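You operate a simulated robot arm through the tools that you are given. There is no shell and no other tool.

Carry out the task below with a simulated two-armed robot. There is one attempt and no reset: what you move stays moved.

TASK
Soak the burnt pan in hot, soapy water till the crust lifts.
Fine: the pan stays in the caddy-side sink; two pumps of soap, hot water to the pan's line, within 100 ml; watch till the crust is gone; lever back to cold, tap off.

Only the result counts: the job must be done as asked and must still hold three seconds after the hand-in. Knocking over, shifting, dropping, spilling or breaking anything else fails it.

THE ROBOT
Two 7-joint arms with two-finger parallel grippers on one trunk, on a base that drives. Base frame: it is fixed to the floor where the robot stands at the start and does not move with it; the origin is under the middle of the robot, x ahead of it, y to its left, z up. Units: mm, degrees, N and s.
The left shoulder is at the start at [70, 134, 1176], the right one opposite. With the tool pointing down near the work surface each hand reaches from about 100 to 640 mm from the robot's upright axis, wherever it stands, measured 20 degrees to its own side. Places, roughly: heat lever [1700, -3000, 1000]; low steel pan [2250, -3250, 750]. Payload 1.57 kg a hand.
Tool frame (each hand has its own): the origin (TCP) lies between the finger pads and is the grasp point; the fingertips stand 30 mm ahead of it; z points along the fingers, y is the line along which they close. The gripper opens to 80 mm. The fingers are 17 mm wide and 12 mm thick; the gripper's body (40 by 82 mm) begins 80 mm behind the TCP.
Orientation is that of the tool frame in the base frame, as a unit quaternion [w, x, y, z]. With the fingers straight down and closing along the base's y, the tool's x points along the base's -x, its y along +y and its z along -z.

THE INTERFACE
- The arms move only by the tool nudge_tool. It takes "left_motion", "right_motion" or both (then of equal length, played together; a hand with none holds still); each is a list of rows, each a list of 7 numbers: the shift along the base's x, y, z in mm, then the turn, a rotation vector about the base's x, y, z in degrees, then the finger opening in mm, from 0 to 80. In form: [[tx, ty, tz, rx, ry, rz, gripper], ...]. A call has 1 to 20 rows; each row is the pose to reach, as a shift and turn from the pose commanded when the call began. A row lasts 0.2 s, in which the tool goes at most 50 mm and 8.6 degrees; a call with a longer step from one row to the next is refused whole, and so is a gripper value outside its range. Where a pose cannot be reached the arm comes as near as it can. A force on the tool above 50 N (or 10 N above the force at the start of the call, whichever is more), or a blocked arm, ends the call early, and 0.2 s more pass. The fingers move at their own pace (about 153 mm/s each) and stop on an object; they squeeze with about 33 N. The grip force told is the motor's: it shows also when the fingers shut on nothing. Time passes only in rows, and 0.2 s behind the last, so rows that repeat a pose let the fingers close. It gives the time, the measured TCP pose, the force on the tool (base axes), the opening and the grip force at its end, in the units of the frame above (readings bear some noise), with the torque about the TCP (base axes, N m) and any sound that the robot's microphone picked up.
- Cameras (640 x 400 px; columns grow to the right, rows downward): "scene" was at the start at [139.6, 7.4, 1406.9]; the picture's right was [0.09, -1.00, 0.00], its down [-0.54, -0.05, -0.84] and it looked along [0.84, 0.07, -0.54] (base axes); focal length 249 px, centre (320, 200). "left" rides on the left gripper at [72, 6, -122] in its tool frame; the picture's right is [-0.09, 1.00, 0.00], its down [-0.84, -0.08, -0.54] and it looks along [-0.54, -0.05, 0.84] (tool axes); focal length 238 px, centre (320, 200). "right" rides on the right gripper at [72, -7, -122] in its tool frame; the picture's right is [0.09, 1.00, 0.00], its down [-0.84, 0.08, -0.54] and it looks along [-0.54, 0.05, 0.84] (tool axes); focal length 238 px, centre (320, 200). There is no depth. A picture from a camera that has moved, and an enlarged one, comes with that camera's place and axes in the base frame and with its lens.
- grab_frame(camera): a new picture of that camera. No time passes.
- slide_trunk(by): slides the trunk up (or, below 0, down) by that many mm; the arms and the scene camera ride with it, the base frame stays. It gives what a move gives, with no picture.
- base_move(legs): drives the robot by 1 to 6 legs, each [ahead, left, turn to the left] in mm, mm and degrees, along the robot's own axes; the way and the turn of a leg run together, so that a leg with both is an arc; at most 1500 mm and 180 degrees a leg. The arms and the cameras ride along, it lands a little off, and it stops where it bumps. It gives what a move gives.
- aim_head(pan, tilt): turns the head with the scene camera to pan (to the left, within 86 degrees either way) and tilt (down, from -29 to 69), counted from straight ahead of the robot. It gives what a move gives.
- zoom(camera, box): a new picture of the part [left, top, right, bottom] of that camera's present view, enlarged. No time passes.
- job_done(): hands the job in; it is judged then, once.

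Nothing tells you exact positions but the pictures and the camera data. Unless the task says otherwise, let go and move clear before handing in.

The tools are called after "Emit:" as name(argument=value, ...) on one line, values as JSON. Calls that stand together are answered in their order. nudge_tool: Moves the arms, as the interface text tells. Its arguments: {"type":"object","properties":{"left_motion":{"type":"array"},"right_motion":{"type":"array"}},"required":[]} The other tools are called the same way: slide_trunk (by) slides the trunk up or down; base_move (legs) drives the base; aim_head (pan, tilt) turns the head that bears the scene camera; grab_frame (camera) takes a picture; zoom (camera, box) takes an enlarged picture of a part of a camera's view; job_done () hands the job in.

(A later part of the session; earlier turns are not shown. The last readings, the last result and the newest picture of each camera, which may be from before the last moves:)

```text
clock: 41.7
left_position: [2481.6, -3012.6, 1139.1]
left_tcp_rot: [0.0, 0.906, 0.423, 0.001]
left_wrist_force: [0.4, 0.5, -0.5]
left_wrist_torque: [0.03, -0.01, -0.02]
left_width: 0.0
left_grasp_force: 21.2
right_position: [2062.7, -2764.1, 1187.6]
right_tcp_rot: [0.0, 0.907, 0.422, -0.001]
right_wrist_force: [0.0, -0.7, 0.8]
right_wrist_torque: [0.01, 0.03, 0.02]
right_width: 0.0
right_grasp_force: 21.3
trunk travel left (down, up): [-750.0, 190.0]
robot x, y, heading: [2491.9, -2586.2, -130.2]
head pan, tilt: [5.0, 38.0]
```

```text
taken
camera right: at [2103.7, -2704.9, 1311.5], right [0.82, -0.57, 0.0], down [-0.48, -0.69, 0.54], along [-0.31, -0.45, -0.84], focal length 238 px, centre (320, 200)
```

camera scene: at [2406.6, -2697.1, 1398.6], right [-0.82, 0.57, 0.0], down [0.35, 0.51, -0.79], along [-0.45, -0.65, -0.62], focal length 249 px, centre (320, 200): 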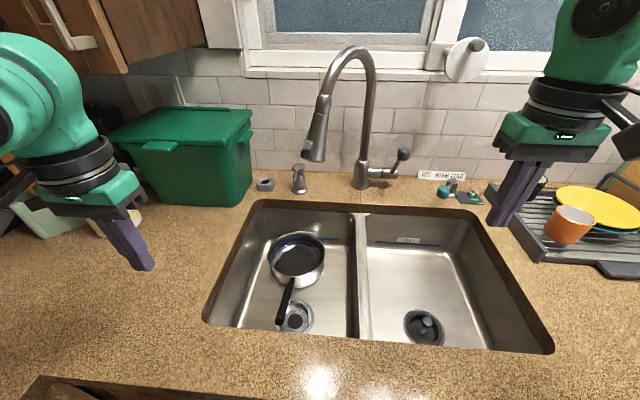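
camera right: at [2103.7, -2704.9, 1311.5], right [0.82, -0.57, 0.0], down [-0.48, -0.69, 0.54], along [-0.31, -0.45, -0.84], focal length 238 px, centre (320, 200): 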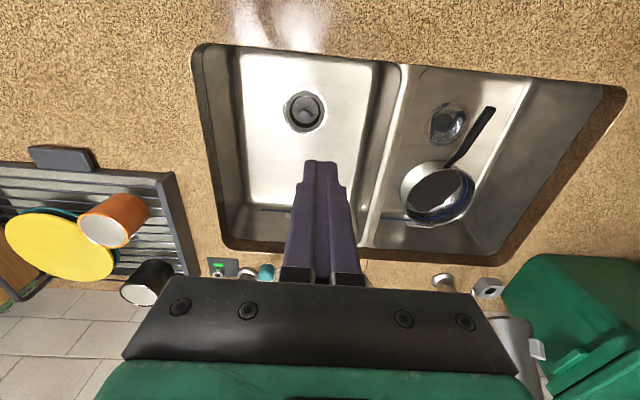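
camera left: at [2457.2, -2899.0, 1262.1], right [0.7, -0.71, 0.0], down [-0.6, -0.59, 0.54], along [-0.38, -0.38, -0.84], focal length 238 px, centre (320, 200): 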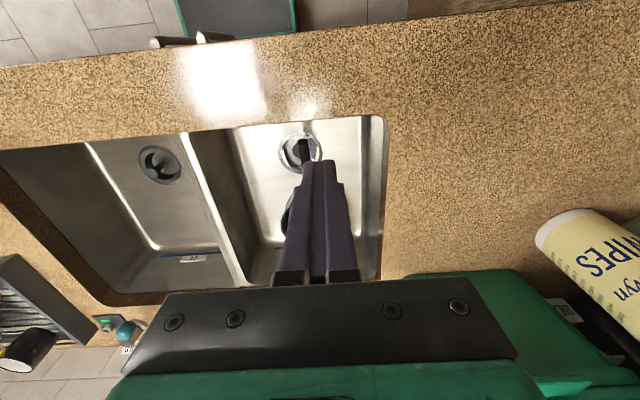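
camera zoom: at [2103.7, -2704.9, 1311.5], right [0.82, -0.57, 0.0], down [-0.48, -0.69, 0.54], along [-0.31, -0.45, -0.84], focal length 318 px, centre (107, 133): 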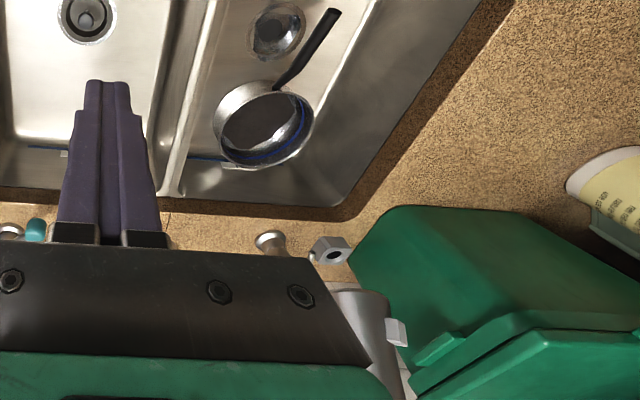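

I want to check the tap's flow lever from another angle, so I'll tilt the right hand forward and look with its camera.

Emit:
nudge_tool(right_motion=[[0, 0, 0, -6.1, 5.1, 0, 0], [0, 0, 0, -12.2, 10.2, 0, 0], [0, 0, 0, -18.3, 15.3, 0, 0], [0, 0, 0, -24.4, 20.4, 0, 0], [0, 0, 0, -30.5, 25.5, 0, 0], [0, 0, 0, -36.6, 30.6, 0, 0]])

Emit:
grab_frame(camera="right")

Emit:
grab_frame(camera="scene")

```text
clock: 43.1
left_position: [2481.6, -3012.5, 1140.1]
left_tcp_rot: [0.0, 0.906, 0.423, -0.001]
left_wrist_force: [0.3, -0.2, 0.3]
left_wrist_torque: [0.01, 0.02, 0.02]
left_width: 0.0
left_grasp_force: 21.5
right_position: [2062.5, -2763.3, 1189.1]
right_tcp_rot: [0.174, 0.828, 0.387, -0.367]
right_wrist_force: [0.5, 0.2, 0.2]
right_wrist_torque: [0.01, -0.03, -0.01]
right_width: 0.0
right_grasp_force: 21.1
trunk travel left (down, up): [-750.0, 190.0]
robot x, y, heading: [2487.0, -2586.1, -129.9]
head pan, tilt: [5.0, 38.0]
```

```text
taken
camera right: at [2146.7, -2652.8, 1218.4], right [0.8, -0.59, -0.07], down [-0.04, -0.17, 0.98], along [-0.59, -0.79, -0.16], focal length 238 px, centre (320, 200)
```

right: 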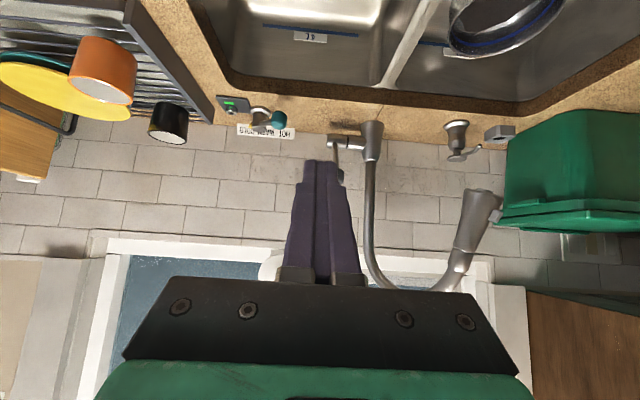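

```text
taken
camera scene: at [2407.2, -2696.4, 1398.9], right [-0.82, 0.57, 0.0], down [0.35, 0.5, -0.79], along [-0.45, -0.65, -0.62], focal length 249 px, centre (320, 200)
```

scene: 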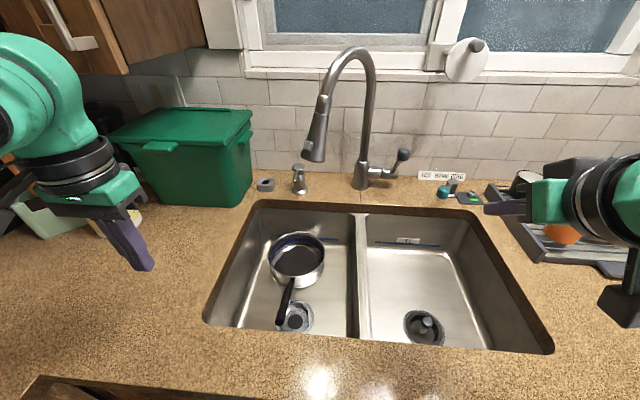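

Emit:
zoom(camera="right", box=[220, 80, 400, 200])

Emit:
zoom(camera="right", box=[360, 90, 540, 300])

```text
3.33 times, centred on (310, 140) of right
camera zoom: at [2146.7, -2652.8, 1218.4], right [0.8, -0.59, -0.07], down [-0.04, -0.17, 0.98], along [-0.59, -0.79, -0.16], focal length 794 px, centre (353, 400)
```

zoom: 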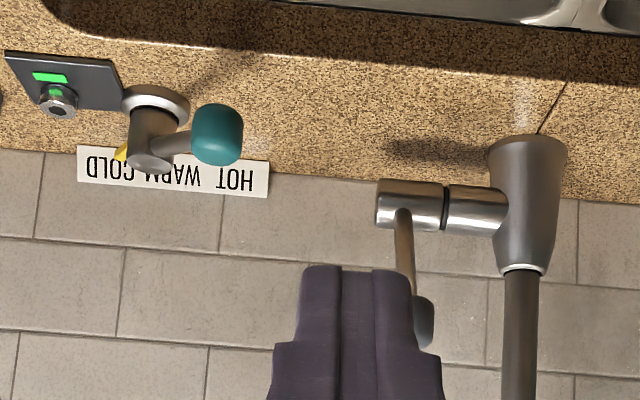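

```text
1.90 times, centred on (450, 195) of right
camera zoom: at [2146.7, -2652.8, 1218.4], right [0.8, -0.59, -0.07], down [-0.04, -0.17, 0.98], along [-0.59, -0.79, -0.16], focal length 454 px, centre (72, 210)
```

zoom: 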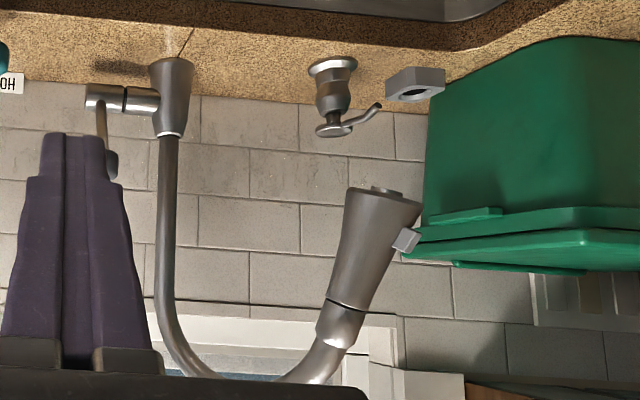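

The flow lever leans toward me (knob ≈ U-line in front of the tap, z ≈ 1090), and the soap nozzle overhangs the pan's back part. First the soap: I bring the left hand over the pump, tilting it forward.

Emit:
nudge_tool(left_motion=[[-27.9, -22.8, 2, -6.51, 5.46, 0, 0], [-55.8, -45.6, 4, -13.02, 10.92, 0, 0], [-83.7, -68.4, 6, -19.53, 16.38, 0, 0], [-111.6, -91.2, 8, -26.04, 21.84, 0, 0], [-139.5, -114, 10, -32.55, 27.3, 0, 0], [-167.4, -136.8, 10, -39.06, 32.76, 0, 0], [-195.4, -159.8, 10, -45.57, 38.22, 0, 0]])

Emit:
nudge_tool(left_motion=[[0, 0, 0, 0, 0, -8, 0], [0, 0, 0, 0, 0, -16, 0], [0, 0, 0, 0, 0, -22, 0]])

Emit:
grab_frame(camera="left")

Emit:
grab_frame(camera="scene")

```text
clock: 44.7
left_position: [2285.7, -3174.1, 1151.6]
left_tcp_rot: [0.209, 0.787, 0.368, -0.45]
left_wrist_force: [-0.2, 0.7, 0.0]
left_wrist_torque: [0.0, -0.02, 0.0]
left_width: 0.0
left_grasp_force: 20.9
right_position: [2061.1, -2766.1, 1187.4]
right_tcp_rot: [0.172, 0.829, 0.386, -0.366]
right_wrist_force: [0.2, 0.1, -0.5]
right_wrist_torque: [-0.02, 0.01, 0.02]
right_width: 0.0
right_grasp_force: 21.0
trunk travel left (down, up): [-750.0, 190.0]
robot x, y, heading: [2487.5, -2586.5, -129.9]
head pan, tilt: [5.0, 38.0]
```

```text
clock: 45.5
left_position: [2286.1, -3174.1, 1151.1]
left_tcp_rot: [0.119, 0.843, 0.21, -0.481]
left_wrist_force: [0.2, 0.3, -0.4]
left_wrist_torque: [-0.02, 0.0, -0.03]
left_width: 0.1
left_grasp_force: 21.3
right_position: [2062.9, -2764.1, 1188.6]
right_tcp_rot: [0.172, 0.828, 0.387, -0.366]
right_wrist_force: [0.5, -0.4, -0.1]
right_wrist_torque: [0.01, 0.03, 0.01]
right_width: 0.1
right_grasp_force: 21.4
trunk travel left (down, up): [-750.0, 190.0]
robot x, y, heading: [2487.4, -2590.8, -129.8]
head pan, tilt: [5.0, 38.0]
```

```text
taken
camera left: at [2416.0, -3112.8, 1151.2], right [0.42, -0.9, 0.08], down [0.0, 0.09, 1.0], along [-0.91, -0.42, 0.04], focal length 238 px, centre (320, 200)
```

left: 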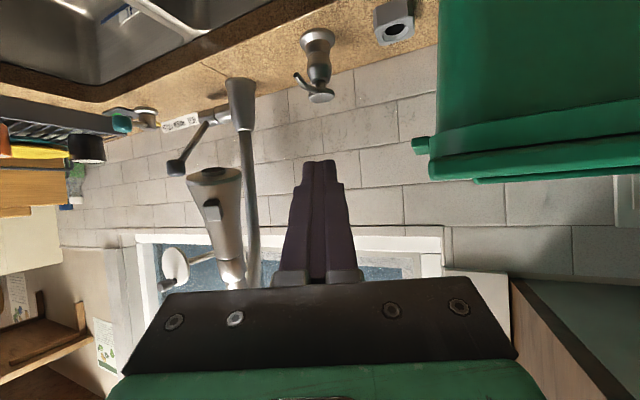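

```text
taken
camera scene: at [2407.0, -2697.4, 1398.7], right [-0.82, 0.57, 0.0], down [0.35, 0.5, -0.79], along [-0.45, -0.65, -0.62], focal length 249 px, centre (320, 200)
```

scene: 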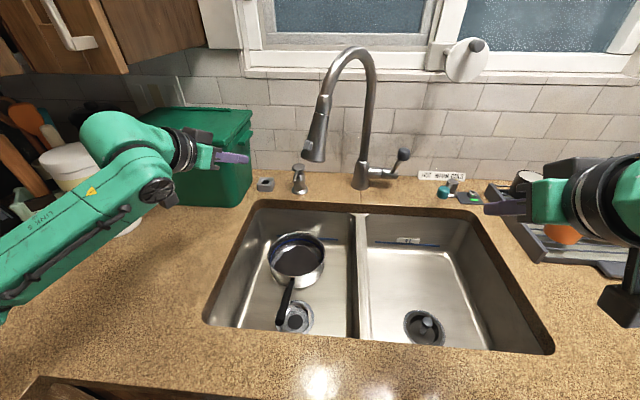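

Emit:
zoom(camera="left", box=[270, 10, 430, 110])

Emit:
zoom(camera="left", box=[140, 60, 300, 300])

Emit:
zoom(camera="scene", box=[180, 100, 340, 210])

```text
4.00 times, centred on (350, 60) of left
camera zoom: at [2416.0, -3112.8, 1151.2], right [0.42, -0.9, 0.08], down [0.0, 0.09, 1.0], along [-0.91, -0.42, 0.04], focal length 953 px, centre (200, 760)
```

zoom: 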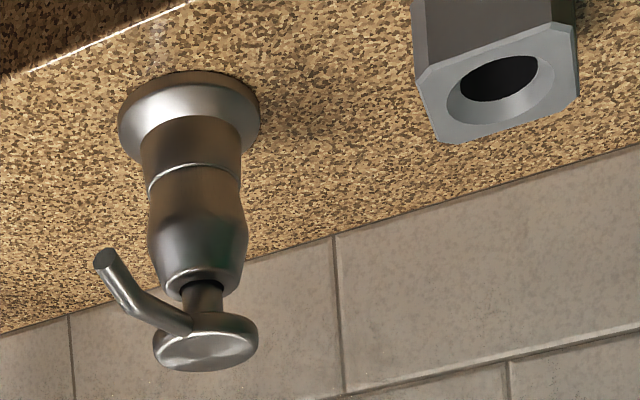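

```text
1.67 times, centred on (220, 180) of left
camera zoom: at [2416.0, -3112.8, 1151.2], right [0.42, -0.9, 0.08], down [0.0, 0.09, 1.0], along [-0.91, -0.42, 0.04], focal length 397 px, centre (487, 233)
```

zoom: 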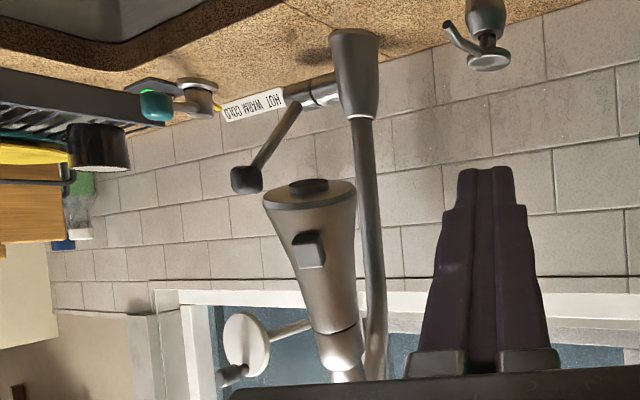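

```text
3.64 times, centred on (260, 155) of scene
camera zoom: at [2407.0, -2697.4, 1398.7], right [-0.82, 0.57, 0.0], down [0.35, 0.5, -0.79], along [-0.45, -0.65, -0.62], focal length 906 px, centre (538, 364)
```

zoom: 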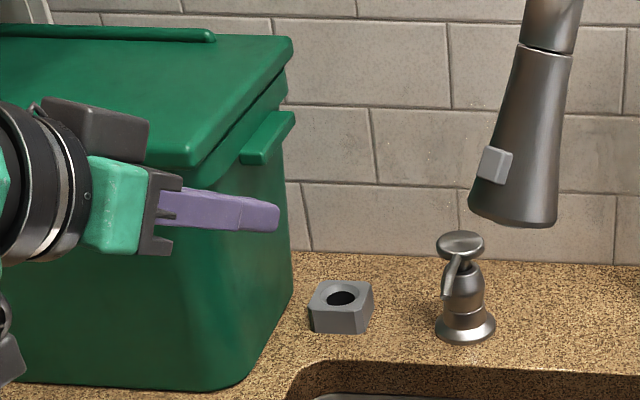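

Emit:
nudge_tool(left_motion=[[-33, -18, -10, 0, 0, 0, 0], [-66, -36, -20, 0, 0, 0, 0], [-99, -54, -32, 0, 0, 0, 0], [-130, -72, -45, 0, 0, 0, 0], [-163, -90, -60, 0, 0, 0, 0], [-196, -108, -80, 0, 0, 0, 0], [-196, -108, -80, 0, 0, 0, 0]])

Emit:
grab_frame(camera="left")

Emit:
grab_frame(camera="scene")

Emit:
zoom(camera="scene", box=[200, 110, 360, 220])

```text
clock: 47.1
left_position: [2093.0, -3281.2, 1069.9]
left_tcp_rot: [0.121, 0.841, 0.21, -0.483]
left_wrist_force: [-0.6, -0.5, -0.1]
left_wrist_torque: [0.0, 0.03, -0.01]
left_width: 0.1
left_grasp_force: 20.8
right_position: [2064.7, -2764.2, 1188.4]
right_tcp_rot: [0.171, 0.828, 0.387, -0.367]
right_wrist_force: [0.5, -0.2, 0.0]
right_wrist_torque: [0.05, -0.01, -0.07]
right_width: 0.1
right_grasp_force: 21.8
trunk travel left (down, up): [-750.0, 190.0]
robot x, y, heading: [2489.6, -2593.0, -129.8]
head pan, tilt: [5.0, 38.0]
```

```text
taken
camera left: at [2221.4, -3220.8, 1070.4], right [0.43, -0.9, 0.08], down [0.0, 0.09, 1.0], along [-0.9, -0.42, 0.04], focal length 238 px, centre (320, 200)
```

left: 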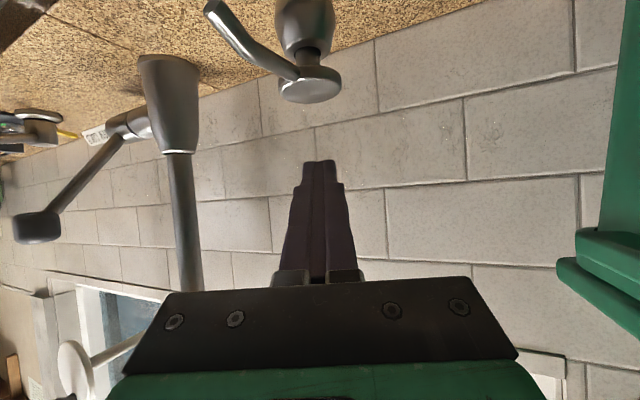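

```text
taken
camera scene: at [2408.5, -2698.5, 1398.7], right [-0.82, 0.57, 0.0], down [0.35, 0.51, -0.79], along [-0.45, -0.65, -0.62], focal length 249 px, centre (320, 200)
```

scene: 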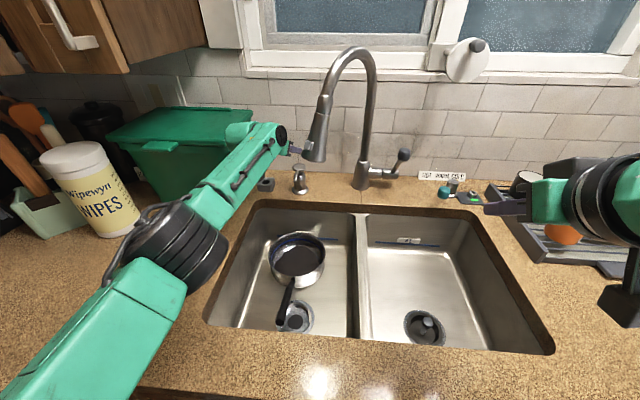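

```text
3.64 times, centred on (280, 165) of scene
camera zoom: at [2408.5, -2698.5, 1398.7], right [-0.82, 0.57, 0.0], down [0.35, 0.51, -0.79], along [-0.45, -0.65, -0.62], focal length 906 px, centre (466, 327)
```

zoom: 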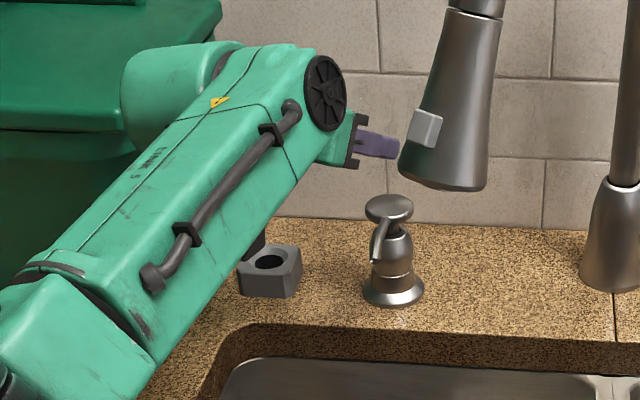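

Emit:
nudge_tool(left_motion=[[-7, -2.5, -15, 0, 0, 0, 0], [-7, -2.5, -30, 0, 0, 0, 0], [-7, -2.5, -40, 0, 0, 0, 0]])

Emit:
zoom(camera="scene", box=[240, 120, 360, 210])

Emit:
zoom(camera="left", box=[220, 40, 420, 200])

```text
clock: 47.9
left_position: [2087.8, -3276.0, 1044.5]
left_tcp_rot: [0.12, 0.842, 0.211, -0.481]
left_wrist_force: [0.2, -0.3, -0.7]
left_wrist_torque: [0.01, 0.0, 0.02]
left_width: 0.0
left_grasp_force: 21.5
left hand out of reach, approached as far as the arm can: row 1, 2, 3
right_position: [2062.7, -2764.2, 1187.9]
right_tcp_rot: [0.171, 0.829, 0.386, -0.367]
right_wrist_force: [-0.9, 0.1, 0.0]
right_wrist_torque: [0.03, 0.03, 0.0]
right_width: 0.3
right_grasp_force: 21.4
trunk travel left (down, up): [-750.0, 190.0]
robot x, y, heading: [2487.3, -2584.4, -129.9]
head pan, tilt: [5.0, 38.0]
```

```text
4.44 times, centred on (300, 165) of scene
camera zoom: at [2406.8, -2697.5, 1398.7], right [-0.82, 0.57, 0.0], down [0.35, 0.5, -0.79], along [-0.45, -0.65, -0.62], focal length 1107 px, centre (409, 356)
```

zoom: 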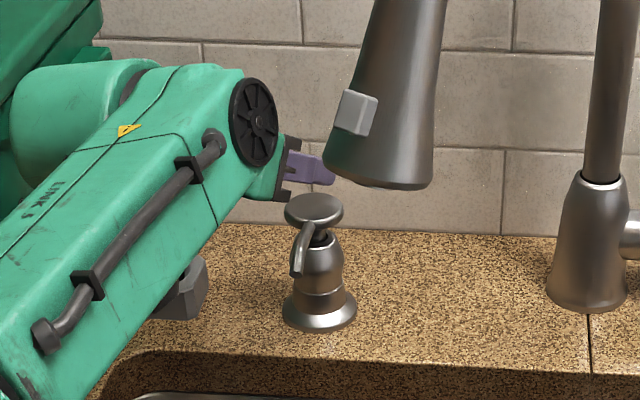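

```text
2.50 times, centred on (320, 120) of left
camera zoom: at [2216.7, -3216.3, 1045.0], right [0.43, -0.9, 0.08], down [0.0, 0.09, 1.0], along [-0.9, -0.42, 0.04], focal length 596 px, centre (320, 400)
```

zoom: 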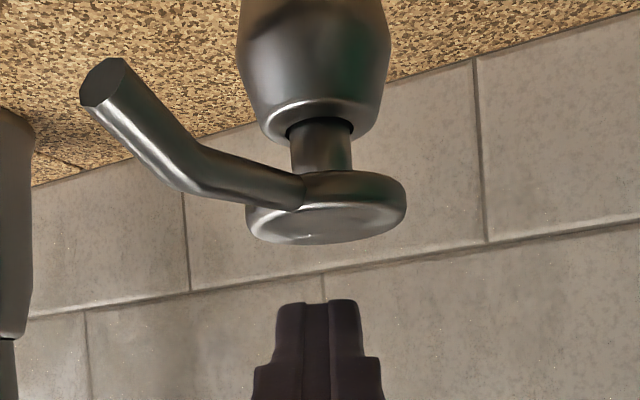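

Emit:
nudge_tool(left_motion=[[8, 4, 15, 0, 0, 0, 0], [8, 4, 40, 0, 0, 0, 0], [8, 4, 60, 0, 0, 0, 0]])

Emit:
slide_trunk(by=-60)

Emit:
grab_frame(camera="scene")

Emit:
grab_frame(camera="left")

```text
clock: 48.7
left_position: [2096.0, -3272.5, 1103.4]
left_tcp_rot: [0.12, 0.842, 0.21, -0.481]
left_wrist_force: [0.5, 0.3, -0.4]
left_wrist_torque: [0.01, 0.02, 0.03]
left_width: 0.1
left_grasp_force: 21.1
right_position: [2061.5, -2763.7, 1188.2]
right_tcp_rot: [0.173, 0.829, 0.386, -0.366]
right_wrist_force: [-0.3, -0.2, 0.6]
right_wrist_torque: [-0.02, 0.06, -0.05]
right_width: 0.0
right_grasp_force: 21.0
trunk travel left (down, up): [-750.0, 190.0]
robot x, y, heading: [2486.7, -2588.4, -130.1]
head pan, tilt: [5.0, 38.0]
```

```text
clock: 49.7
left_position: [2094.0, -3273.3, 1042.8]
left_tcp_rot: [0.12, 0.842, 0.211, -0.482]
left_wrist_force: [0.9, -0.1, 0.2]
left_wrist_torque: [-0.01, 0.04, -0.02]
left_width: 0.0
left_grasp_force: 21.7
right_position: [2062.4, -2764.2, 1129.1]
right_tcp_rot: [0.173, 0.829, 0.386, -0.367]
right_wrist_force: [-0.7, 0.7, -0.6]
right_wrist_torque: [-0.02, 0.0, 0.03]
right_width: 0.0
right_grasp_force: 21.4
trunk travel left (down, up): [-690.0, 250.0]
robot x, y, heading: [2488.7, -2587.0, -129.7]
head pan, tilt: [5.0, 38.0]
```

```text
taken
camera scene: at [2406.8, -2697.2, 1338.7], right [-0.82, 0.57, 0.0], down [0.35, 0.5, -0.79], along [-0.45, -0.65, -0.62], focal length 249 px, centre (320, 200)
```

scene: 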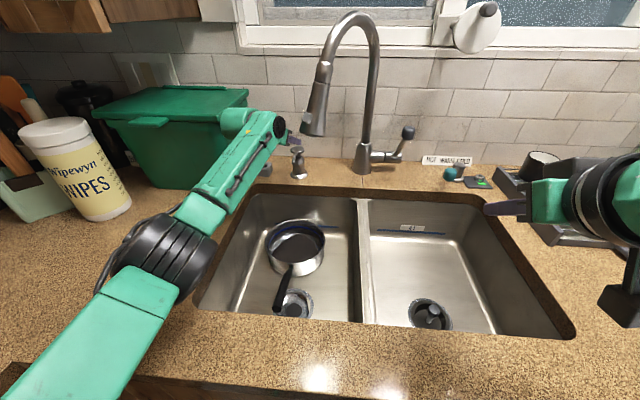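

```text
taken
camera left: at [2224.5, -3212.4, 1043.1], right [0.43, -0.9, 0.08], down [0.0, 0.09, 1.0], along [-0.9, -0.42, 0.04], focal length 238 px, centre (320, 200)
```

left: 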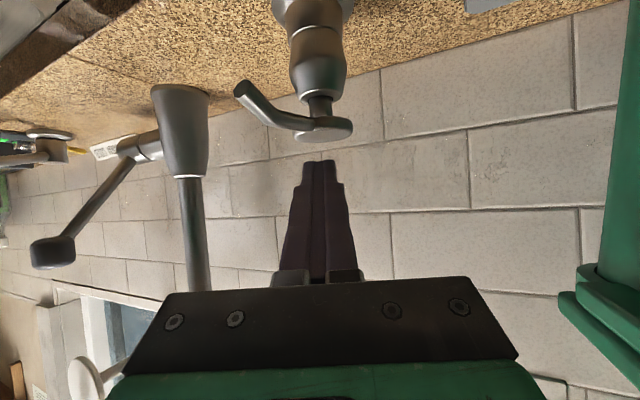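

Emit:
nudge_tool(left_motion=[[-9, -9, 0, 0, 0, 0, 0], [-9, -9, -8, 0, 0, 0, 0], [-9, -9, -14, 0, 0, 0, 0]])

Emit:
zoom(camera="left", box=[220, 60, 420, 200])

Emit:
zoom(camera="scene", box=[240, 100, 360, 190])

```text
clock: 50.5
left_position: [2087.5, -3275.8, 1028.1]
left_tcp_rot: [0.122, 0.841, 0.211, -0.482]
left_wrist_force: [0.4, -0.1, 1.0]
left_wrist_torque: [-0.02, 0.03, 0.0]
left_width: 0.0
left_grasp_force: 20.9
left hand out of reach, approached as far as the arm can: row 1, 2, 3
right_position: [2061.4, -2764.5, 1127.3]
right_tcp_rot: [0.173, 0.829, 0.386, -0.367]
right_wrist_force: [0.1, -0.1, 0.6]
right_wrist_torque: [-0.01, 0.0, 0.0]
right_width: 0.1
right_grasp_force: 20.8
trunk travel left (down, up): [-690.0, 250.0]
robot x, y, heading: [2490.4, -2587.5, -130.0]
head pan, tilt: [5.0, 38.0]
```

```text
2.86 times, centred on (320, 130) of left
camera zoom: at [2217.0, -3215.4, 1028.4], right [0.43, -0.9, 0.08], down [0.0, 0.09, 1.0], along [-0.9, -0.43, 0.04], focal length 681 px, centre (320, 400)
```

zoom: 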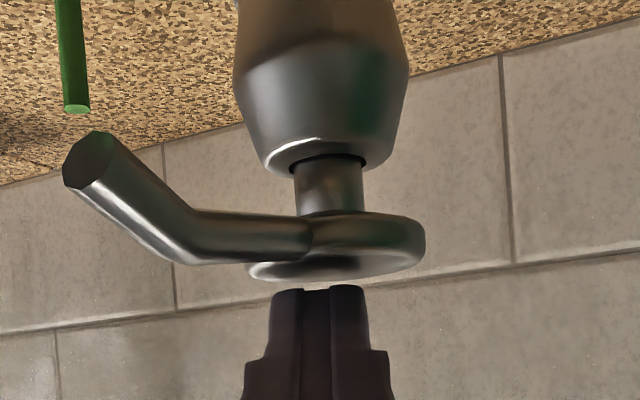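

```text
4.44 times, centred on (300, 145) of scene
camera zoom: at [2406.9, -2697.1, 1338.8], right [-0.82, 0.57, 0.0], down [0.35, 0.5, -0.79], along [-0.45, -0.65, -0.62], focal length 1107 px, centre (409, 444)
```

zoom: 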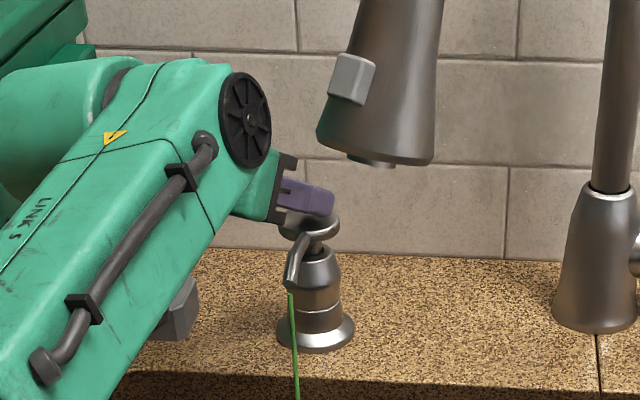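

Emit:
zoom(camera="scene", box=[200, 130, 380, 330])

Emit:
grab_frame(camera="right")

```text
2.00 times, centred on (290, 230) of scene
camera zoom: at [2406.9, -2697.1, 1338.8], right [-0.82, 0.57, 0.0], down [0.35, 0.5, -0.79], along [-0.45, -0.65, -0.62], focal length 498 px, centre (380, 140)
```

zoom: 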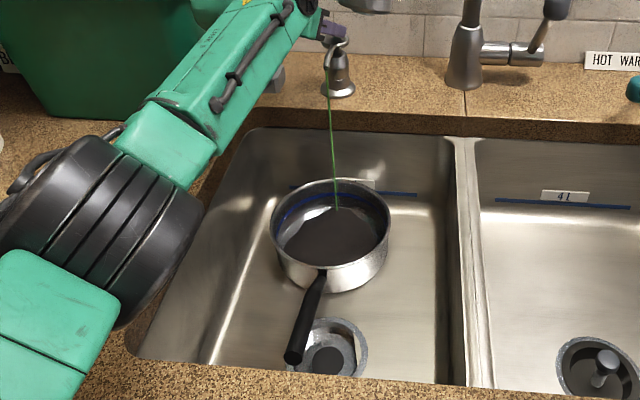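

```text
taken
camera right: at [2146.3, -2653.4, 1158.4], right [0.8, -0.59, -0.07], down [-0.05, -0.17, 0.98], along [-0.59, -0.79, -0.16], focal length 238 px, centre (320, 200)
```

right: 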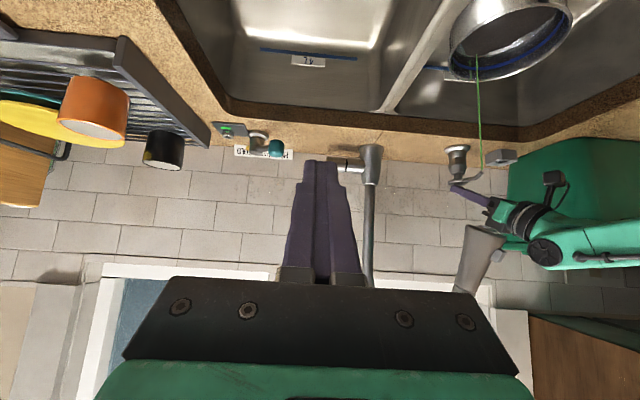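

Emit:
nudge_tool(left_motion=[[0, 0, 6, 0, 0, 0, 0], [0, 0, 15, 0, 0, 0, 0], [0, 0, 25, 0, 0, 0, 0], [0, 0, 25, 0, 0, 0, 0]])

Emit:
zoom(camera="left", box=[220, 60, 420, 200])

Emit:
zoom(camera="scene", box=[200, 130, 380, 330])

```text
clock: 51.5
left_position: [2088.0, -3275.3, 1053.5]
left_tcp_rot: [0.12, 0.843, 0.211, -0.481]
left_wrist_force: [0.2, 0.5, -0.1]
left_wrist_torque: [0.02, 0.03, -0.01]
left_width: 0.0
left_grasp_force: 21.3
right_position: [2061.9, -2764.6, 1126.8]
right_tcp_rot: [0.172, 0.828, 0.387, -0.367]
right_wrist_force: [-0.2, -0.4, -0.1]
right_wrist_torque: [0.03, -0.02, 0.0]
right_width: 0.1
right_grasp_force: 21.6
trunk travel left (down, up): [-690.0, 250.0]
robot x, y, heading: [2489.2, -2586.8, -129.9]
head pan, tilt: [5.0, 38.0]
```

```text
2.86 times, centred on (320, 130) of left
camera zoom: at [2217.3, -3215.0, 1053.6], right [0.43, -0.9, 0.08], down [0.0, 0.09, 1.0], along [-0.9, -0.42, 0.04], focal length 681 px, centre (320, 400)
```

zoom: 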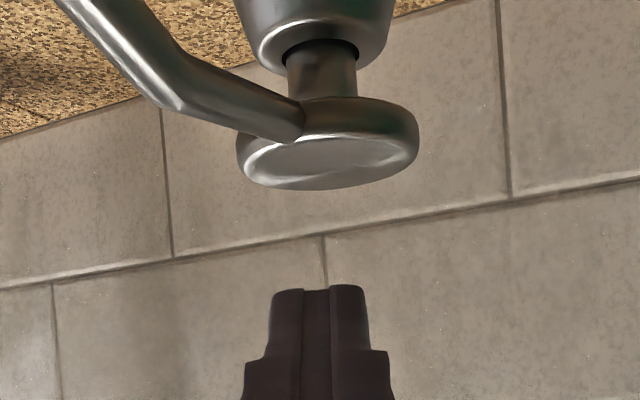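

```text
2.00 times, centred on (290, 230) of scene
camera zoom: at [2406.7, -2697.6, 1338.7], right [-0.82, 0.57, 0.0], down [0.35, 0.5, -0.79], along [-0.45, -0.65, -0.62], focal length 498 px, centre (380, 140)
```

zoom: 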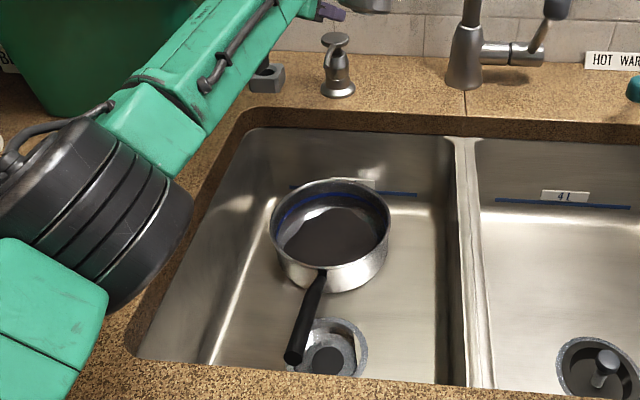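

Emit:
zoom(camera="scene", box=[260, 210, 335, 270])

Emit:
zoom(camera="right", box=[430, 0, 590, 90])

```text
6.67 times, centred on (298, 240) of scene
camera zoom: at [2406.7, -2697.6, 1338.7], right [-0.82, 0.57, 0.0], down [0.35, 0.5, -0.79], along [-0.45, -0.65, -0.62], focal length 1661 px, centre (470, -67)
```

zoom: 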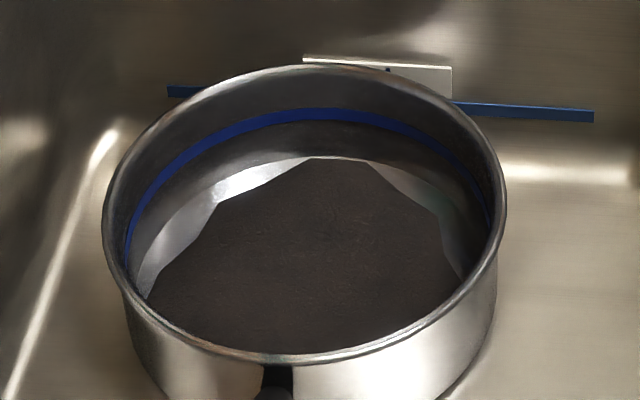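

```text
4.00 times, centred on (510, 45) of right
camera zoom: at [2146.1, -2653.8, 1158.3], right [0.8, -0.59, -0.07], down [-0.05, -0.17, 0.98], along [-0.59, -0.79, -0.17], focal length 953 px, centre (-440, 820)
```

zoom: 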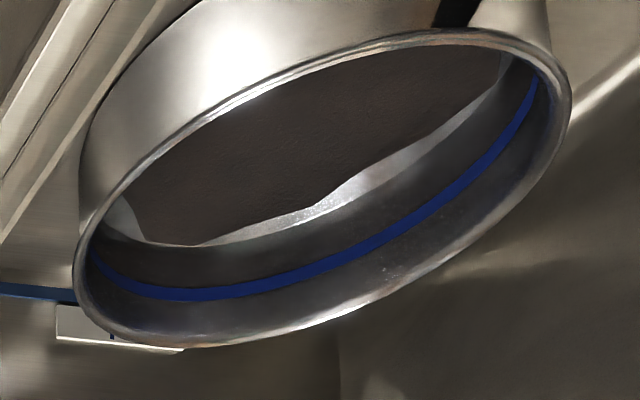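

Emit:
nudge_tool(left_motion=[[0, -2, -10, 0, 0, 0, 0], [0, -2, -20, 0, 0, 0, 0], [0, -2, -22, 0, 0, 0, 0]])

Emit:
zoom(camera="left", box=[220, 60, 420, 200])

Emit:
zoom(camera="right", box=[420, 120, 540, 220])

```text
clock: 52.3
left_position: [2087.7, -3278.7, 1031.3]
left_tcp_rot: [0.12, 0.842, 0.21, -0.482]
left_wrist_force: [0.1, -0.1, 0.1]
left_wrist_torque: [0.03, -0.02, -0.01]
left_width: 0.0
left_grasp_force: 20.9
right_position: [2063.1, -2763.9, 1128.6]
right_tcp_rot: [0.172, 0.829, 0.387, -0.366]
right_wrist_force: [-0.3, 0.0, 0.4]
right_wrist_torque: [0.03, -0.01, 0.0]
right_width: 0.0
right_grasp_force: 21.3
trunk travel left (down, up): [-690.0, 250.0]
robot x, y, heading: [2489.0, -2587.9, -129.9]
head pan, tilt: [5.0, 38.0]
```

```text
2.86 times, centred on (320, 130) of left
camera zoom: at [2217.3, -3217.6, 1030.8], right [0.43, -0.9, 0.08], down [0.0, 0.09, 1.0], along [-0.9, -0.42, 0.04], focal length 681 px, centre (320, 400)
```

zoom: 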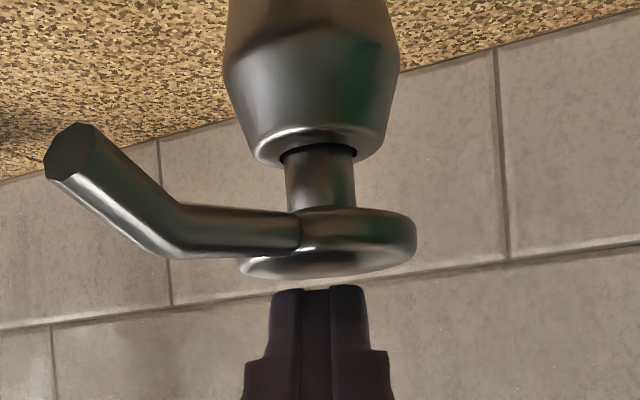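

```text
4.00 times, centred on (480, 170) of right
camera zoom: at [2146.2, -2653.7, 1158.4], right [0.8, -0.59, -0.07], down [-0.05, -0.17, 0.98], along [-0.59, -0.79, -0.17], focal length 953 px, centre (-320, 320)
```

zoom: 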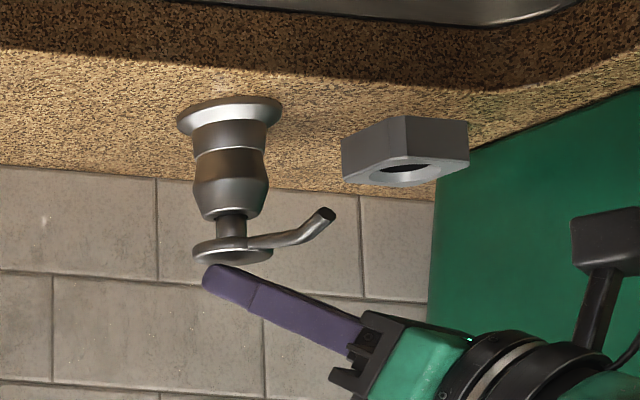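

Emit:
nudge_tool(left_motion=[[0, 0, -4, 0, 0, 0, 0]])

Emit:
zoom(camera="right", box=[420, 120, 540, 220])

```text
clock: 52.7
left_position: [2087.6, -3278.8, 1027.2]
left_tcp_rot: [0.12, 0.842, 0.21, -0.482]
left_wrist_force: [-0.3, -0.4, 1.3]
left_wrist_torque: [0.01, 0.05, -0.01]
left_width: 0.0
left_grasp_force: 21.2
right_position: [2063.2, -2764.9, 1128.6]
right_tcp_rot: [0.172, 0.829, 0.386, -0.367]
right_wrist_force: [0.2, 0.1, -0.5]
right_wrist_torque: [0.02, -0.01, 0.0]
right_width: 0.0
right_grasp_force: 21.2
trunk travel left (down, up): [-690.0, 250.0]
robot x, y, heading: [2492.1, -2586.3, -129.5]
head pan, tilt: [5.0, 38.0]
```

```text
4.00 times, centred on (480, 170) of right
camera zoom: at [2146.3, -2653.4, 1158.5], right [0.8, -0.59, -0.07], down [-0.05, -0.17, 0.98], along [-0.59, -0.79, -0.16], focal length 953 px, centre (-320, 320)
```

zoom: 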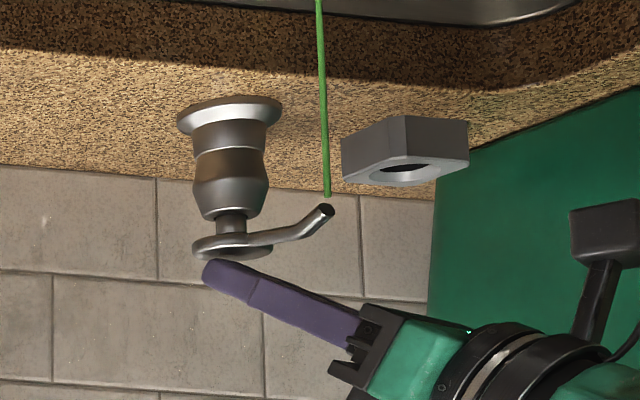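

Emit:
nudge_tool(left_motion=[[0, 0, 0, 0, 0, 0, 0]])

Emit:
zoom(camera="right", box=[420, 120, 540, 220])

```text
clock: 53.1
left_position: [2087.4, -3278.7, 1027.2]
left_tcp_rot: [0.12, 0.842, 0.21, -0.482]
left_wrist_force: [-0.7, -0.4, 1.9]
left_wrist_torque: [-0.01, 0.03, 0.02]
left_width: 0.0
left_grasp_force: 21.5
right_position: [2062.7, -2764.3, 1128.7]
right_tcp_rot: [0.172, 0.829, 0.386, -0.367]
right_wrist_force: [-0.2, -0.7, 0.3]
right_wrist_torque: [-0.02, -0.02, -0.02]
right_width: 0.2
right_grasp_force: 21.1
trunk travel left (down, up): [-690.0, 250.0]
robot x, y, heading: [2492.3, -2584.0, -129.8]
head pan, tilt: [5.0, 38.0]
```

```text
4.00 times, centred on (480, 170) of right
camera zoom: at [2146.3, -2653.5, 1158.4], right [0.8, -0.59, -0.07], down [-0.05, -0.17, 0.98], along [-0.59, -0.79, -0.16], focal length 953 px, centre (-320, 320)
```

zoom: 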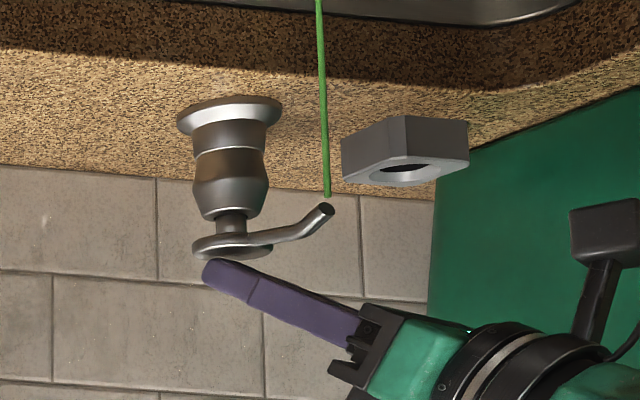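

Emit:
nudge_tool(left_motion=[[0, 0, 0, 0, 0, 0, 0], [0, 0, 0, 0, 0, 0, 0]])

Emit:
zoom(camera="right", box=[420, 120, 540, 220])

```text
clock: 53.7
left_position: [2087.1, -3277.5, 1027.8]
left_tcp_rot: [0.12, 0.842, 0.21, -0.482]
left_wrist_force: [-0.3, 0.2, 2.4]
left_wrist_torque: [-0.06, 0.04, 0.03]
left_width: 0.1
left_grasp_force: 21.2
right_position: [2061.3, -2763.1, 1128.0]
right_tcp_rot: [0.171, 0.829, 0.386, -0.367]
right_wrist_force: [-0.3, 0.0, 0.4]
right_wrist_torque: [-0.01, -0.03, 0.0]
right_width: 0.2
right_grasp_force: 21.2
trunk travel left (down, up): [-690.0, 250.0]
robot x, y, heading: [2487.0, -2585.5, -130.0]
head pan, tilt: [5.0, 38.0]
```

```text
4.00 times, centred on (480, 170) of right
camera zoom: at [2146.4, -2653.5, 1158.4], right [0.8, -0.59, -0.07], down [-0.05, -0.17, 0.98], along [-0.59, -0.79, -0.16], focal length 953 px, centre (-320, 320)
```

zoom: 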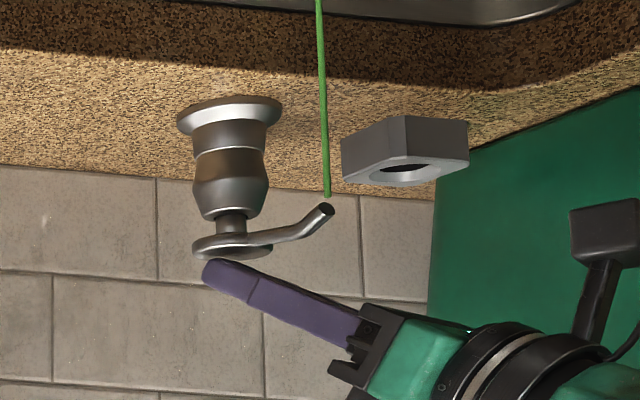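

Emit:
zoom(camera="scene", box=[260, 200, 335, 260])

Emit:
nudge_tool(left_motion=[[0, 0, -3, 0, 0, 0, 0]])

Emit:
zoom(camera="right", box=[420, 120, 540, 220])

```text
6.67 times, centred on (298, 230) of scene
camera zoom: at [2407.0, -2697.2, 1338.7], right [-0.82, 0.57, 0.0], down [0.35, 0.5, -0.79], along [-0.45, -0.65, -0.62], focal length 1661 px, centre (470, 0)
```

zoom: 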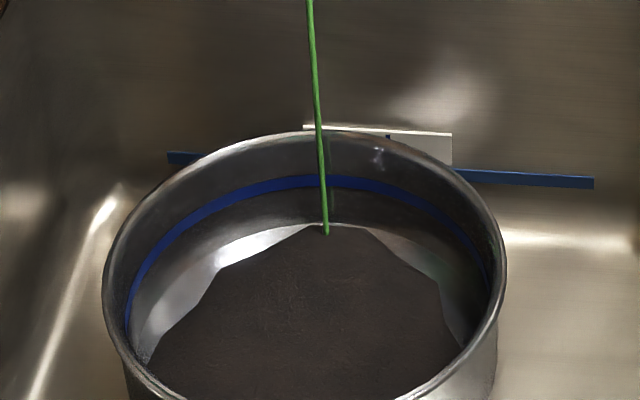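

```text
clock: 54.1
left_position: [2087.7, -3277.6, 1024.1]
left_tcp_rot: [0.12, 0.842, 0.21, -0.482]
left_wrist_force: [0.1, -0.9, 3.3]
left_wrist_torque: [-0.11, 0.04, 0.03]
left_width: 0.1
left_grasp_force: 21.1
right_position: [2063.4, -2764.4, 1128.8]
right_tcp_rot: [0.172, 0.829, 0.386, -0.367]
right_wrist_force: [0.1, 0.3, 0.3]
right_wrist_torque: [-0.01, 0.01, 0.01]
right_width: 0.0
right_grasp_force: 21.7
trunk travel left (down, up): [-690.0, 250.0]
robot x, y, heading: [2492.7, -2586.3, -129.9]
head pan, tilt: [5.0, 38.0]
```

```text
4.00 times, centred on (480, 170) of right
camera zoom: at [2146.6, -2653.3, 1158.6], right [0.8, -0.59, -0.07], down [-0.04, -0.17, 0.98], along [-0.59, -0.79, -0.16], focal length 953 px, centre (-320, 320)
```

zoom: 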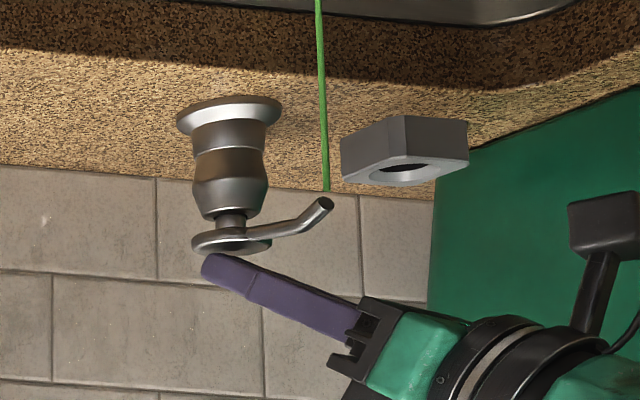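

Emit:
nudge_tool(left_motion=[[0, 0, -4, 0, 0, 0, 0], [0, 0, -8, 0, 0, 0, 0]])

Emit:
zoom(camera="right", box=[420, 120, 540, 220])

Emit:
zoom(camera="scene", box=[260, 200, 335, 260])

```text
clock: 54.7
left_position: [2087.9, -3277.0, 1017.6]
left_tcp_rot: [0.12, 0.841, 0.209, -0.483]
left_wrist_force: [-1.7, -1.5, 7.2]
left_wrist_torque: [-0.1, 0.15, -0.01]
left_width: 0.0
left_grasp_force: 21.1
right_position: [2063.1, -2763.5, 1129.3]
right_tcp_rot: [0.172, 0.829, 0.386, -0.367]
right_wrist_force: [1.2, 0.1, 0.2]
right_wrist_torque: [-0.03, -0.03, -0.03]
right_width: 0.0
right_grasp_force: 21.3
trunk travel left (down, up): [-690.0, 250.0]
robot x, y, heading: [2490.6, -2588.5, -130.2]
head pan, tilt: [5.0, 38.0]
heard: click
```

```text
4.00 times, centred on (480, 170) of right
camera zoom: at [2146.8, -2652.8, 1158.7], right [0.8, -0.59, -0.07], down [-0.04, -0.17, 0.98], along [-0.59, -0.79, -0.16], focal length 953 px, centre (-320, 320)
```

zoom: 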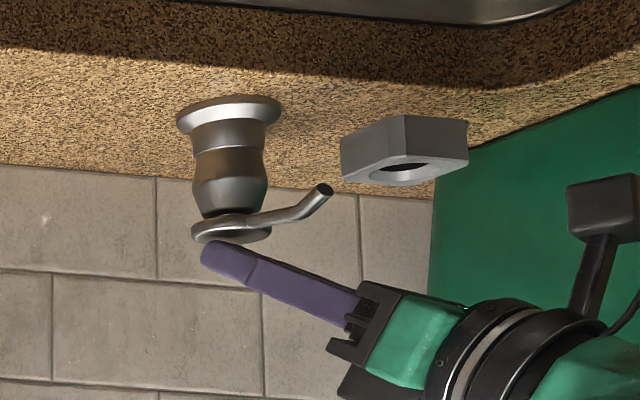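

```text
6.67 times, centred on (298, 230) of scene
camera zoom: at [2407.5, -2696.4, 1338.9], right [-0.82, 0.57, 0.0], down [0.35, 0.5, -0.79], along [-0.45, -0.65, -0.61], focal length 1661 px, centre (470, 0)
```

zoom: 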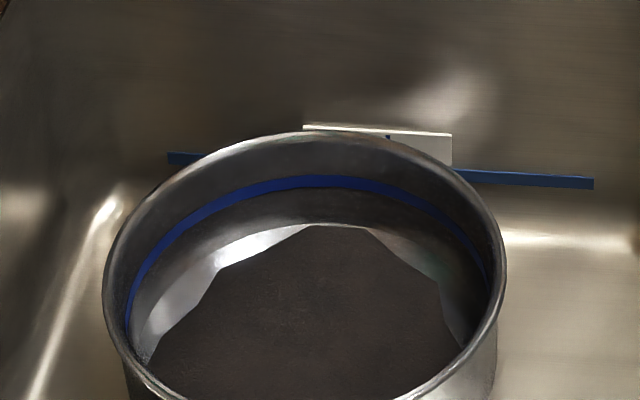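

A click at the bottom of the stroke: that is one full pump. I release fully and do the second full stroke.

Emit:
nudge_tool(left_motion=[[0, 0, 6, 0, 0, 0, 0], [0, 0, 14, 0, 0, 0, 0], [0, 0, 20, 0, 0, 0, 0], [0, 0, 20, 0, 0, 0, 0]])

Emit:
zoom(camera="right", box=[420, 120, 540, 220])

```text
clock: 55.7
left_position: [2088.3, -3277.6, 1033.8]
left_tcp_rot: [0.12, 0.842, 0.21, -0.482]
left_wrist_force: [0.2, -0.2, -0.4]
left_wrist_torque: [0.0, 0.01, -0.03]
left_width: 0.0
left_grasp_force: 20.9
right_position: [2061.8, -2764.4, 1129.3]
right_tcp_rot: [0.172, 0.829, 0.386, -0.366]
right_wrist_force: [1.1, -0.9, -0.2]
right_wrist_torque: [0.02, -0.04, -0.02]
right_width: 0.0
right_grasp_force: 21.4
trunk travel left (down, up): [-690.0, 250.0]
robot x, y, heading: [2486.1, -2587.2, -130.0]
head pan, tilt: [5.0, 38.0]
```

```text
4.00 times, centred on (480, 170) of right
camera zoom: at [2146.2, -2653.6, 1158.3], right [0.8, -0.59, -0.07], down [-0.05, -0.17, 0.98], along [-0.59, -0.79, -0.17], focal length 953 px, centre (-320, 320)
```

zoom: 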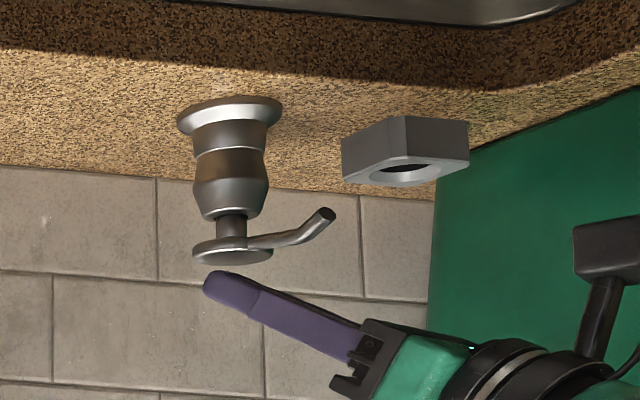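

Emit:
nudge_tool(left_motion=[[0, 0, -6, 0, 0, 0, 0], [0, 0, -11, 0, 0, 0, 0], [0, 0, -16, 0, 0, 0, 0], [0, 0, -20, 0, 0, 0, 0]])

Emit:
zoom(camera="right", box=[420, 120, 540, 220])

```text
clock: 56.7
left_position: [2088.4, -3278.3, 1016.8]
left_tcp_rot: [0.12, 0.842, 0.21, -0.483]
left_wrist_force: [-0.8, -1.8, 6.5]
left_wrist_torque: [-0.07, 0.1, 0.0]
left_width: 0.1
left_grasp_force: 20.5
right_position: [2063.7, -2764.3, 1129.3]
right_tcp_rot: [0.173, 0.828, 0.387, -0.367]
right_wrist_force: [-0.7, 0.4, -0.4]
right_wrist_torque: [-0.04, 0.02, 0.03]
right_width: 0.0
right_grasp_force: 21.5
trunk travel left (down, up): [-690.0, 250.0]
robot x, y, heading: [2488.2, -2588.6, -129.9]
head pan, tilt: [5.0, 38.0]
heard: click
```

```text
4.00 times, centred on (480, 170) of right
camera zoom: at [2146.9, -2653.0, 1158.7], right [0.8, -0.59, -0.07], down [-0.04, -0.17, 0.98], along [-0.59, -0.79, -0.16], focal length 953 px, centre (-320, 320)
```

zoom: 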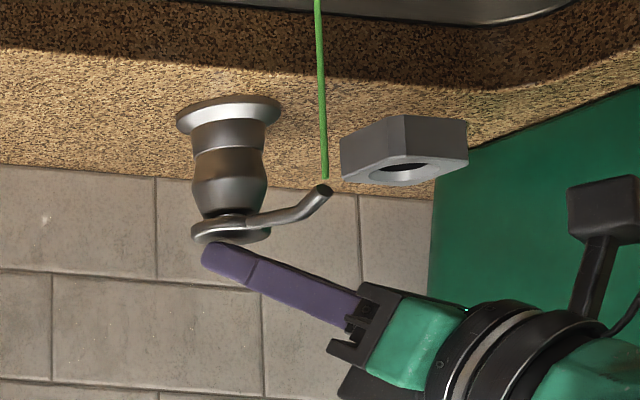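

Emit:
nudge_tool(left_motion=[[0, 0, 8, 0, 0, 0, 0], [0, 0, 20, 0, 0, 0, 0], [5, 3, 50, 0, 0, 0, 0], [25, 14, 80, 0, 0, 0, 0], [60, 34, 100, 0, 0, 0, 0], [100, 55, 110, 0, 0, 0, 0], [140, 75, 120, 0, 0, 0, 0], [180, 97, 120, 0, 0, 0, 0]])

Emit:
grab_frame(camera="scene")

```text
clock: 58.5
left_position: [2098.1, -3273.4, 1074.5]
left_tcp_rot: [0.12, 0.842, 0.211, -0.481]
left_wrist_force: [0.3, 0.4, -0.6]
left_wrist_torque: [0.0, -0.01, -0.05]
left_width: 0.0
left_grasp_force: 21.1
left hand out of reach, approached as far as the arm can: row 4, 5, 6, 7, 8
right_position: [2063.4, -2765.2, 1127.8]
right_tcp_rot: [0.172, 0.828, 0.387, -0.366]
right_wrist_force: [0.3, -0.3, 0.5]
right_wrist_torque: [-0.03, 0.03, -0.01]
right_width: 0.0
right_grasp_force: 21.0
trunk travel left (down, up): [-690.0, 250.0]
robot x, y, heading: [2488.1, -2591.1, -130.0]
head pan, tilt: [5.0, 38.0]
```

```text
taken
camera scene: at [2406.8, -2697.6, 1338.7], right [-0.82, 0.57, 0.0], down [0.35, 0.5, -0.79], along [-0.45, -0.65, -0.62], focal length 249 px, centre (320, 200)
```

scene: 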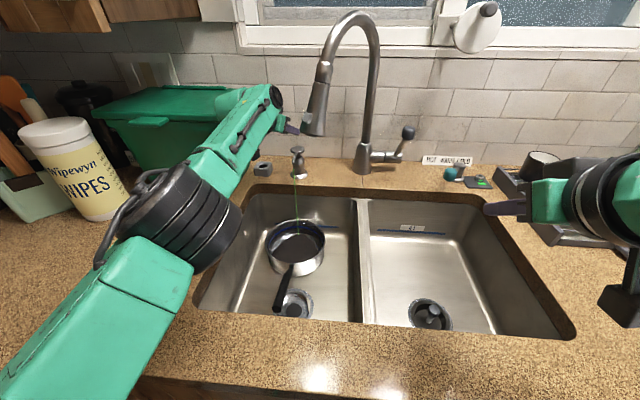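

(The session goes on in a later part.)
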